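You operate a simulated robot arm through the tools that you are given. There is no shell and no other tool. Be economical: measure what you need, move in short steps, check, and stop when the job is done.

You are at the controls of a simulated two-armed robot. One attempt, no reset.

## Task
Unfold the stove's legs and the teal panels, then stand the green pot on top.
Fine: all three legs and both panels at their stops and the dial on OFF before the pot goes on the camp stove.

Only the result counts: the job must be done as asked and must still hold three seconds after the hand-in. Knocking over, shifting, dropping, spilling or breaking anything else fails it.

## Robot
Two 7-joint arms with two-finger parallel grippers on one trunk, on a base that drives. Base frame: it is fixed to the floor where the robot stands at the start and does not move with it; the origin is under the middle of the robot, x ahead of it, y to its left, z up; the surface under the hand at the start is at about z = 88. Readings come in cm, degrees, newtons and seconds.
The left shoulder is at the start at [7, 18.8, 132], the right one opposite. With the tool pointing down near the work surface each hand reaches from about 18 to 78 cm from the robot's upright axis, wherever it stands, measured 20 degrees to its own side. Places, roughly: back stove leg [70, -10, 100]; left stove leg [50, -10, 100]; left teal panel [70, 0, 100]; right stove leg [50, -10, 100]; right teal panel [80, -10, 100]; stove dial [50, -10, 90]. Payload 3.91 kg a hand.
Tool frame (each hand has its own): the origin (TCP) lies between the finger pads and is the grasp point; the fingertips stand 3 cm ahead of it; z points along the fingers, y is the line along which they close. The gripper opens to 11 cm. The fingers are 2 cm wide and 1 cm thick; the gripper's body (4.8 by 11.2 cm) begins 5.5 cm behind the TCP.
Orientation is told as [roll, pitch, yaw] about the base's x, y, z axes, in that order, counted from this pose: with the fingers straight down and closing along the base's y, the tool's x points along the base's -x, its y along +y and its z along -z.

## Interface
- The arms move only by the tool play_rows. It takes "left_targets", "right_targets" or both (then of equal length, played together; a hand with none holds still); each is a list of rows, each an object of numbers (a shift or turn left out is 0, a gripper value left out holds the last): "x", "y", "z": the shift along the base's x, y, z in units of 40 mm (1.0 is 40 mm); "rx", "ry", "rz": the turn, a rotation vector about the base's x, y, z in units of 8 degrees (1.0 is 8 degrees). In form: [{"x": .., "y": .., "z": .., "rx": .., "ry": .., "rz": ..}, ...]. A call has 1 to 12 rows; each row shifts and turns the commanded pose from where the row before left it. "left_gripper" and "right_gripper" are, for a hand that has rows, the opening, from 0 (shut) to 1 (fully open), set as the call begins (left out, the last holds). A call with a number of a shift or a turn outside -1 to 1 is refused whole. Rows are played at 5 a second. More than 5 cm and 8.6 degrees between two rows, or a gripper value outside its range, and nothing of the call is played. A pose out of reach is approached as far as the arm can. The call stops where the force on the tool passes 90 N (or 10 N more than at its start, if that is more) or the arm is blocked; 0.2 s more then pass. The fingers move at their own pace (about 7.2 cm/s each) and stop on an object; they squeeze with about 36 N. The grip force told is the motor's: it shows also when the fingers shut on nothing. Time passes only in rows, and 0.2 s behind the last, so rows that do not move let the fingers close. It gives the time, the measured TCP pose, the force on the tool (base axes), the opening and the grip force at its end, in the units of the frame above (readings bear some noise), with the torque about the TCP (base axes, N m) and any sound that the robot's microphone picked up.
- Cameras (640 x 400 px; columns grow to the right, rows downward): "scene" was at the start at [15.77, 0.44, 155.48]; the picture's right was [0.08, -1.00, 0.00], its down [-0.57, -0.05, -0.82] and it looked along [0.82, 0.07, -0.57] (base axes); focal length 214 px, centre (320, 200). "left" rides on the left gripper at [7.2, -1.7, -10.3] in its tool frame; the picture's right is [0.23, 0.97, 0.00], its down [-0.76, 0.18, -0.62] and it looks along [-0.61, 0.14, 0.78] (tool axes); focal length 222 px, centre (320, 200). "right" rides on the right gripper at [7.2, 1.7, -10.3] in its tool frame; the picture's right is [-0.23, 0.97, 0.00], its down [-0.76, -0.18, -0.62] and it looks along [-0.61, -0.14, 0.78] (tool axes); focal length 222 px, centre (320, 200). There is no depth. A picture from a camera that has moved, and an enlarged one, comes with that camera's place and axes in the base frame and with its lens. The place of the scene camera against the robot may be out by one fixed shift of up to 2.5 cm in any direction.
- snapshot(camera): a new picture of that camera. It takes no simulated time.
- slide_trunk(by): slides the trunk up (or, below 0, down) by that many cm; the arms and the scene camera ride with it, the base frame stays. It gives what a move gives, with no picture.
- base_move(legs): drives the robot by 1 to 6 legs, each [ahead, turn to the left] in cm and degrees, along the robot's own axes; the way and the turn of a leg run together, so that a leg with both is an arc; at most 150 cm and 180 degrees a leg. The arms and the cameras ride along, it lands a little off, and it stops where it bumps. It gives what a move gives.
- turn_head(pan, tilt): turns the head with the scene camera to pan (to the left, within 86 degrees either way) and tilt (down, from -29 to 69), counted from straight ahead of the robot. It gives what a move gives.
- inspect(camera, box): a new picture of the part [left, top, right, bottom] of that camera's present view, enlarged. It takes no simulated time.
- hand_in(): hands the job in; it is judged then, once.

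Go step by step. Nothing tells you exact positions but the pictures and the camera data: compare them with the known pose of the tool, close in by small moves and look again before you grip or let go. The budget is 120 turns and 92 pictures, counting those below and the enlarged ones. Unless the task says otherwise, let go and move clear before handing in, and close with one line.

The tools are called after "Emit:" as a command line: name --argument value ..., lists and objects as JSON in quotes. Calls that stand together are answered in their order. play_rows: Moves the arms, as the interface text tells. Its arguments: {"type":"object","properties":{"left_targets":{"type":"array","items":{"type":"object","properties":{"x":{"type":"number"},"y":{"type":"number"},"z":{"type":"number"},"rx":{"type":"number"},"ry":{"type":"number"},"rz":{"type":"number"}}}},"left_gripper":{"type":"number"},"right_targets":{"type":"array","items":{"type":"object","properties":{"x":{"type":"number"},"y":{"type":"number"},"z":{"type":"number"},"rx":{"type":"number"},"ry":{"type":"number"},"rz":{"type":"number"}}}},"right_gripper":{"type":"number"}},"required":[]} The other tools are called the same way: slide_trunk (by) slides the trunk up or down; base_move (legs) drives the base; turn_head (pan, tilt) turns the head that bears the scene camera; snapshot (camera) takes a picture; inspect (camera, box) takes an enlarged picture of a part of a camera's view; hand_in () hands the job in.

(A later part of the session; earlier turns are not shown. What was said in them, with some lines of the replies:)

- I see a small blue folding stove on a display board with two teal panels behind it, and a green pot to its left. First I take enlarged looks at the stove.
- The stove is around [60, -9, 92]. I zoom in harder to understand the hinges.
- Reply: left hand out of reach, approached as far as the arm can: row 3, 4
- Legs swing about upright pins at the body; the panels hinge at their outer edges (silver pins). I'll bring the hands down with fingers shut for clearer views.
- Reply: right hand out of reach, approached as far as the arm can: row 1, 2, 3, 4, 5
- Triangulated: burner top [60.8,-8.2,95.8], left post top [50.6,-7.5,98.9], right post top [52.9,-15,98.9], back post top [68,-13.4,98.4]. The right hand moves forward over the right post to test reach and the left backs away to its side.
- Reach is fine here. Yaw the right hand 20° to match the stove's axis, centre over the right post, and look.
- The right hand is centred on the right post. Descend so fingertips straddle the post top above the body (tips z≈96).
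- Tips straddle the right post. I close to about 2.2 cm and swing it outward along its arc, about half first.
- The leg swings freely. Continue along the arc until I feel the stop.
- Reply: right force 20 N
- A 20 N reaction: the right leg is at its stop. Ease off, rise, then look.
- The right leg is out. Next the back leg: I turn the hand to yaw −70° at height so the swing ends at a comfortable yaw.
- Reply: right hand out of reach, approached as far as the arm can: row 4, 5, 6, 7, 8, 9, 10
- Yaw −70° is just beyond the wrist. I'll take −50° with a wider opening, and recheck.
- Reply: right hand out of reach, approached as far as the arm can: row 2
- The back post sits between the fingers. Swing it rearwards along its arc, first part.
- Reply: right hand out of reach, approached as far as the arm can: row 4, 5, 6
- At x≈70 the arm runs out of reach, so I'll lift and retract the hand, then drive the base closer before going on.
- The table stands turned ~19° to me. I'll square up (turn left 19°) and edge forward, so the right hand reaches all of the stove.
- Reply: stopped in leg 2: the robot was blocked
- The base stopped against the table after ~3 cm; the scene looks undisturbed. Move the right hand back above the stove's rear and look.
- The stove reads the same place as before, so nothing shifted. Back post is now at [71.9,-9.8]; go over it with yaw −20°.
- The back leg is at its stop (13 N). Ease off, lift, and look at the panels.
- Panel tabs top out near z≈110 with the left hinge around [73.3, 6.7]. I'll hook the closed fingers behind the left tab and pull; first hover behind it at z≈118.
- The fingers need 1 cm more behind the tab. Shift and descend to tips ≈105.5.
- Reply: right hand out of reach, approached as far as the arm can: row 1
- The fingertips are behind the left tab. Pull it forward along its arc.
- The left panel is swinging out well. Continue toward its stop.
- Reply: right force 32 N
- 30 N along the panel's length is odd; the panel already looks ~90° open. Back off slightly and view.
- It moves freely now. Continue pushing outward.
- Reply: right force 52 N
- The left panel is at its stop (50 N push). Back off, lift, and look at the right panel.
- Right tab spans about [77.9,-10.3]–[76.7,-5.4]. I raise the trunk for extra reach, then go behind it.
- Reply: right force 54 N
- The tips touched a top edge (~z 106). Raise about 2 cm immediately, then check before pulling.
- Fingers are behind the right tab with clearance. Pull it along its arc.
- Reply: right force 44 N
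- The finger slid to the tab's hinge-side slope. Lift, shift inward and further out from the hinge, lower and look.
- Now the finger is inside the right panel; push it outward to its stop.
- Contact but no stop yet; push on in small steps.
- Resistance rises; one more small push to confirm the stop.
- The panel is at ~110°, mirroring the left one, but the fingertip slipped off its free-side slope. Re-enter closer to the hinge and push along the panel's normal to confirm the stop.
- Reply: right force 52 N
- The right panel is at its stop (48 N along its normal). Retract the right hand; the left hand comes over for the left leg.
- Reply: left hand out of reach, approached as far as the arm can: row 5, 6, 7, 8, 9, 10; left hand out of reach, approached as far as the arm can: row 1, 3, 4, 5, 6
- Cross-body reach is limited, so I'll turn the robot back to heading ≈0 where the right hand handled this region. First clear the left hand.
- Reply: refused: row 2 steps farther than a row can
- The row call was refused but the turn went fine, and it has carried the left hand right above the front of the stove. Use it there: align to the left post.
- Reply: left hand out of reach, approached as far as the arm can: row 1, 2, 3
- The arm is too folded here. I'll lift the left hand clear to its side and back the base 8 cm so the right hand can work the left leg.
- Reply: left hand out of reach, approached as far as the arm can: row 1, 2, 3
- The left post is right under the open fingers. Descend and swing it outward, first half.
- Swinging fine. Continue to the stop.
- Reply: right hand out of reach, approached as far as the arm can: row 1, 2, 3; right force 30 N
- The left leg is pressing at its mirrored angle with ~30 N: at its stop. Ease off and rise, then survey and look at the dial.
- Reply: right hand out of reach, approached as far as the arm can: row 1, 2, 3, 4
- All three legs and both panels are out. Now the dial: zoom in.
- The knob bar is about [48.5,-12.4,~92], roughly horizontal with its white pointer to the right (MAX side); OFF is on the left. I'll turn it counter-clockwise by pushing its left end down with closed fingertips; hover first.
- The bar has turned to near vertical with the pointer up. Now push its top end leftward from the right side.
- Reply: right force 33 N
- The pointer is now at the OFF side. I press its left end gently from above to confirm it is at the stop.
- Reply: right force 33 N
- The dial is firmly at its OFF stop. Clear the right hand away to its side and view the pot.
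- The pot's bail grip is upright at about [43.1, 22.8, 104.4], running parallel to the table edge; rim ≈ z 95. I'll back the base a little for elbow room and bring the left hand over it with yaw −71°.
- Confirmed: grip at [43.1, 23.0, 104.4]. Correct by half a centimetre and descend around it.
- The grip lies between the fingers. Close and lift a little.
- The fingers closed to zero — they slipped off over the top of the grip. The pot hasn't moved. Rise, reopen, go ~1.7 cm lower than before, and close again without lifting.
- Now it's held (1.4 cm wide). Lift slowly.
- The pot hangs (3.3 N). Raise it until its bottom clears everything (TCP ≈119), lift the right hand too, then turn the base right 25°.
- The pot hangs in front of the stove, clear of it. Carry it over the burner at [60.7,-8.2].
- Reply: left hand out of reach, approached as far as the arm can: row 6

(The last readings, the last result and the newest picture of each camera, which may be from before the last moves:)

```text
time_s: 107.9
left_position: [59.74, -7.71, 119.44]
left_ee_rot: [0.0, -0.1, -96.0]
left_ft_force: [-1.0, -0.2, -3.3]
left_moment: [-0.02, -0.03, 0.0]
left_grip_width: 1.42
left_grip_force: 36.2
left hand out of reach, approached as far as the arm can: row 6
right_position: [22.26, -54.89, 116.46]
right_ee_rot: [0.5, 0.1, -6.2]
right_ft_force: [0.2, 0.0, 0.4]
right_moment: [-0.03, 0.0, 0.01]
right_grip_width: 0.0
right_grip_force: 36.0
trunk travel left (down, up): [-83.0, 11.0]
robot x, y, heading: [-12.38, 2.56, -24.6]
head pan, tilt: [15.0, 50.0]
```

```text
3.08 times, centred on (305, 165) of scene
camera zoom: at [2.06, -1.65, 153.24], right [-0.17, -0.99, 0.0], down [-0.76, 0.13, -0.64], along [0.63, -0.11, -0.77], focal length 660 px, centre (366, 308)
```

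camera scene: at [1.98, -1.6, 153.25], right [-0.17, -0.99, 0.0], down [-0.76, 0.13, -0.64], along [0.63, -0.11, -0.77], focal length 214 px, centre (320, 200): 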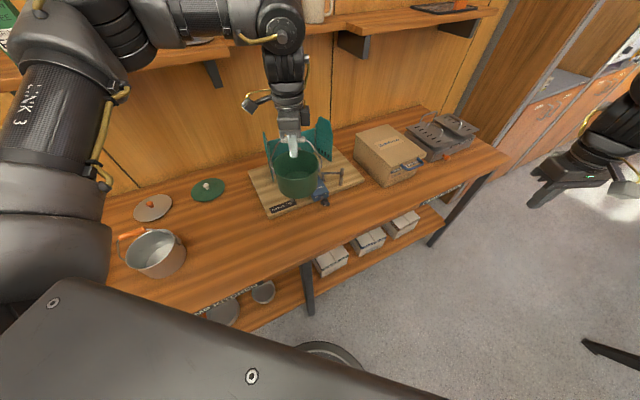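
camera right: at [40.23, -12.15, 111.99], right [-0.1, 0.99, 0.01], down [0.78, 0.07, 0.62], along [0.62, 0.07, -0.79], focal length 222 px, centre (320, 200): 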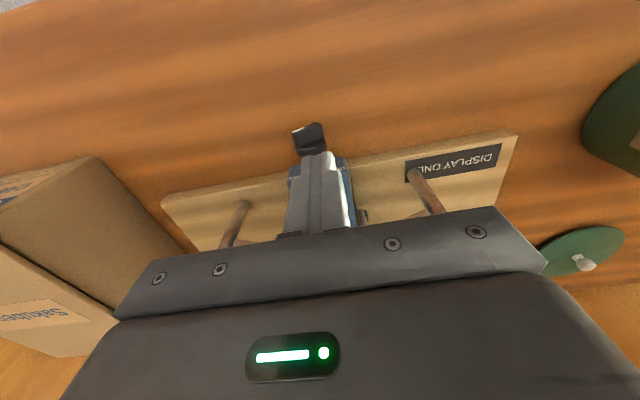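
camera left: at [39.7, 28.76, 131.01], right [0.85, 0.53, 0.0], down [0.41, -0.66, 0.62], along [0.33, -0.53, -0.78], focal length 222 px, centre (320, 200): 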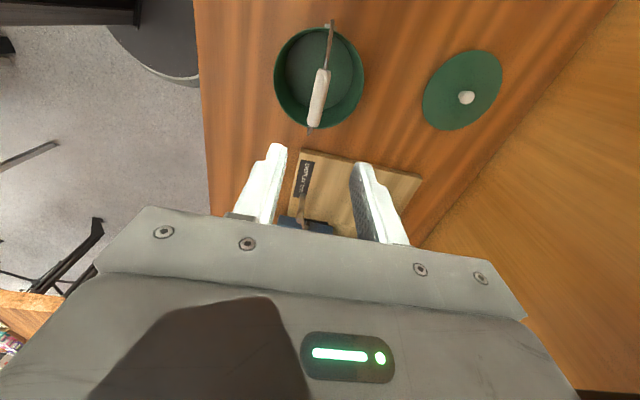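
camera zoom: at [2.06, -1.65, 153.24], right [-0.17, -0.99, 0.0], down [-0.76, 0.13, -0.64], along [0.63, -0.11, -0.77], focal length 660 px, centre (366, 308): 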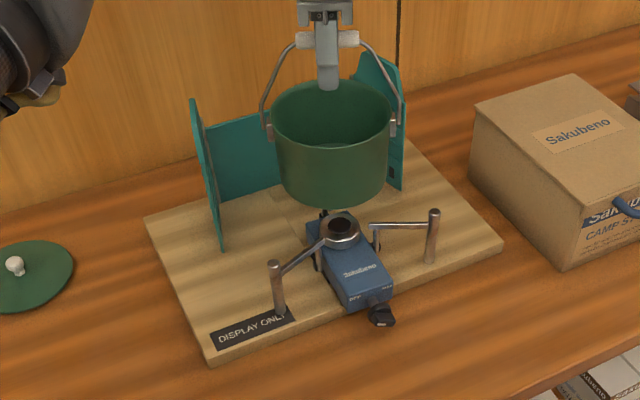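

Lower to just above the supports and correct the last centimetre.

Emit:
play_rows --left_targets '[{"z": -0.5}, {"z": -0.5}, {"x": 0.25, "y": -0.12, "z": -0.2}, {}, {}]'

Emit:
inspect --camera "scene" --box '[250, 120, 360, 220]'

```text
time_s: 109.1
left_position: [60.58, -8.14, 114.73]
left_ee_rot: [0.0, 0.0, -96.0]
left_ft_force: [0.0, -1.0, -2.4]
left_moment: [-0.02, -0.02, 0.03]
left_grip_width: 1.44
left_grip_force: 35.5
right_position: [22.23, -54.81, 116.42]
right_ee_rot: [0.5, 0.2, -6.2]
right_ft_force: [0.3, 0.2, -0.8]
right_moment: [0.02, -0.03, -0.01]
right_grip_width: 0.0
right_grip_force: 35.9
trunk travel left (down, up): [-83.0, 11.0]
robot x, y, heading: [-12.05, 2.23, -24.8]
head pan, tilt: [15.0, 50.0]
```

```text
4.00 times, centred on (305, 170) of scene
camera zoom: at [2.05, -1.48, 153.25], right [-0.17, -0.99, 0.0], down [-0.76, 0.13, -0.64], along [0.63, -0.11, -0.77], focal length 858 px, centre (380, 320)
```

zoom: 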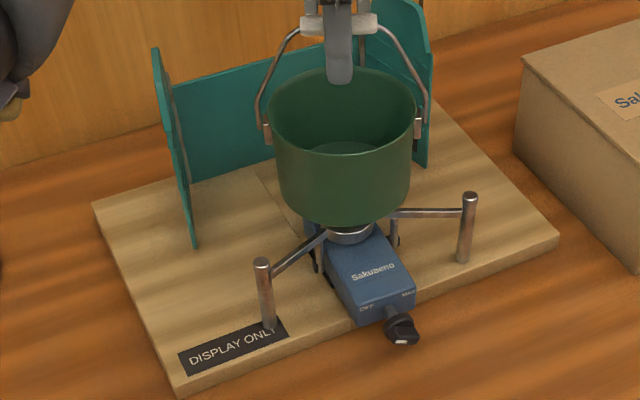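

Centred over the burner. Lower slowly until the weight comes off.

Emit:
play_rows --left_targets '[{"z": -0.15}, {"z": -0.15}, {"z": -0.1}, {}, {}]'

```text
time_s: 110.3
left_position: [60.64, -8.15, 113.17]
left_ee_rot: [0.0, 0.1, -96.0]
left_ft_force: [1.0, 0.1, -2.8]
left_moment: [-0.02, 0.01, 0.01]
left_grip_width: 1.46
left_grip_force: 36.5
right_position: [22.38, -54.91, 116.43]
right_ee_rot: [0.5, 0.2, -6.2]
right_ft_force: [0.3, -0.1, 0.8]
right_moment: [0.0, -0.01, 0.03]
right_grip_width: 0.0
right_grip_force: 35.8
trunk travel left (down, up): [-83.0, 11.0]
robot x, y, heading: [-12.23, 2.08, -24.8]
head pan, tilt: [15.0, 50.0]
```

Emit:
play_rows --left_targets '[{"z": -0.08}, {"z": -0.07}, {}, {}]'

```text
time_s: 111.3
left_position: [60.67, -8.17, 112.56]
left_ee_rot: [0.0, 0.2, -95.9]
left_ft_force: [0.2, -0.3, -2.3]
left_moment: [0.03, 0.03, 0.02]
left_grip_width: 1.44
left_grip_force: 35.7
right_position: [22.23, -54.89, 116.54]
right_ee_rot: [0.5, 0.3, -6.2]
right_ft_force: [-0.2, 0.5, 0.2]
right_moment: [0.0, 0.01, 0.0]
right_grip_width: 0.0
right_grip_force: 35.7
trunk travel left (down, up): [-83.0, 11.0]
robot x, y, heading: [-11.9, 1.93, -24.5]
head pan, tilt: [15.0, 50.0]
```

Emit:
play_rows --left_targets '[{"z": -0.08}, {}, {}]'

Emit:
play_rows --left_targets '[{"z": -0.08}, {}, {}]'

```text
time_s: 112.1
left_position: [60.6, -8.17, 112.27]
left_ee_rot: [0.0, 0.0, -96.1]
left_ft_force: [-0.1, 0.5, -2.6]
left_moment: [0.03, 0.02, 0.02]
left_grip_width: 1.4
left_grip_force: 36.2
right_position: [22.26, -54.78, 116.37]
right_ee_rot: [0.5, 0.3, -6.2]
right_ft_force: [0.6, 0.4, 0.1]
right_moment: [0.02, 0.0, 0.0]
right_grip_width: 0.0
right_grip_force: 36.2
trunk travel left (down, up): [-83.0, 11.0]
robot x, y, heading: [-12.6, 2.15, -24.6]
head pan, tilt: [15.0, 50.0]
```

```text
time_s: 112.9
left_position: [60.62, -8.16, 112.14]
left_ee_rot: [0.1, 0.0, -96.0]
left_ft_force: [0.9, -1.3, 9.2]
left_moment: [-0.06, -0.03, 0.02]
left_grip_width: 1.35
left_grip_force: 36.5
right_position: [22.16, -54.81, 116.58]
right_ee_rot: [0.5, 0.1, -6.2]
right_ft_force: [-0.5, -1.1, -0.3]
right_moment: [0.0, 0.0, 0.0]
right_grip_width: 0.0
right_grip_force: 36.2
trunk travel left (down, up): [-83.0, 11.0]
robot x, y, heading: [-12.2, 2.37, -24.6]
head pan, tilt: [15.0, 50.0]
```

The pot has landed (+9 N). Relieve, take a picture, then open.

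Emit:
play_rows --left_targets '[{"z": 0.06}, {}]'

Emit:
inspect --camera "scene" --box '[250, 120, 360, 220]'

```text
time_s: 113.5
left_position: [60.6, -8.2, 112.24]
left_ee_rot: [-0.1, 0.3, -96.0]
left_ft_force: [0.0, 0.6, 0.3]
left_moment: [0.08, 0.07, -0.04]
left_grip_width: 1.44
left_grip_force: 37.0
right_position: [22.14, -54.81, 116.3]
right_ee_rot: [0.4, 0.2, -6.2]
right_ft_force: [-0.3, 0.4, 0.1]
right_moment: [0.02, -0.02, 0.0]
right_grip_width: 0.0
right_grip_force: 36.3
trunk travel left (down, up): [-83.0, 11.0]
robot x, y, heading: [-12.19, 2.35, -24.7]
head pan, tilt: [15.0, 50.0]
```

```text
4.00 times, centred on (305, 170) of scene
camera zoom: at [1.97, -1.5, 153.24], right [-0.17, -0.99, 0.0], down [-0.76, 0.13, -0.64], along [0.63, -0.11, -0.77], focal length 858 px, centre (380, 320)
```

zoom: 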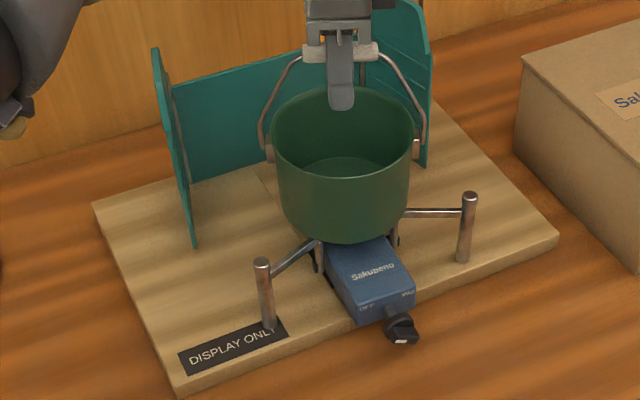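

The pot stands level on the supports. Open and rise clear.

Emit:
play_rows --left_gripper 0.3 --left_targets '[{}, {}, {}, {"z": 0.3}, {"z": 0.6}, {"z": 0.9}, {"z": 0.9}, {"z": 0.5, "x": -0.5}, {"x": -0.8}, {"x": -0.8}, {}]'

Emit:
inspect --camera "scene" --box '[250, 110, 360, 220]'

```text
time_s: 115.9
left_position: [49.25, -9.56, 124.25]
left_ee_rot: [0.1, 0.2, -96.0]
left_ft_force: [-1.1, 0.6, -0.5]
left_moment: [0.0, 0.0, 0.01]
left_grip_width: 3.32
left_grip_force: 0.1
left hand out of reach, approached as far as the arm can: row 5, 6, 7
right_position: [22.14, -54.99, 116.42]
right_ee_rot: [0.7, 0.2, -6.2]
right_ft_force: [-0.4, 0.1, -1.2]
right_moment: [0.01, 0.01, 0.0]
right_grip_width: 0.01
right_grip_force: 35.4
trunk travel left (down, up): [-83.0, 11.0]
robot x, y, heading: [-12.33, 2.08, -24.5]
head pan, tilt: [15.0, 50.0]
```

```text
3.64 times, centred on (305, 165) of scene
camera zoom: at [1.97, -1.64, 153.25], right [-0.17, -0.99, 0.0], down [-0.76, 0.13, -0.64], along [0.63, -0.11, -0.77], focal length 780 px, centre (374, 327)
```

zoom: 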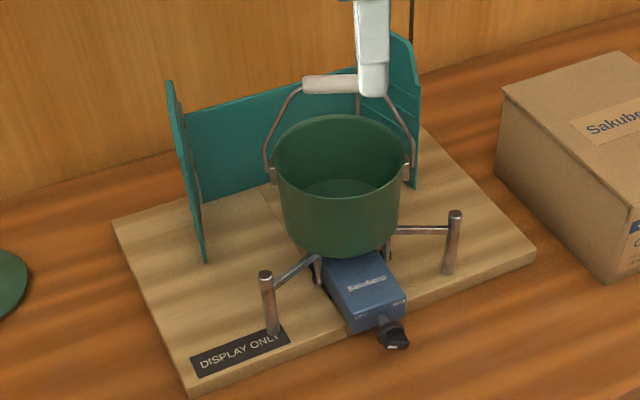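

The pot stands on the stove, legs, panels and dial are set, and both hands are clear. Handing in.

Emit:
hand_in

```text
The job is handed in.
```

I handed the job in with all three legs and both teal panels unfolded to their stops, the dial turned to OFF, and the green pot standing level on the stove. I felt each stop by pushing until it resisted. Nothing else looked moved in the last pictures.
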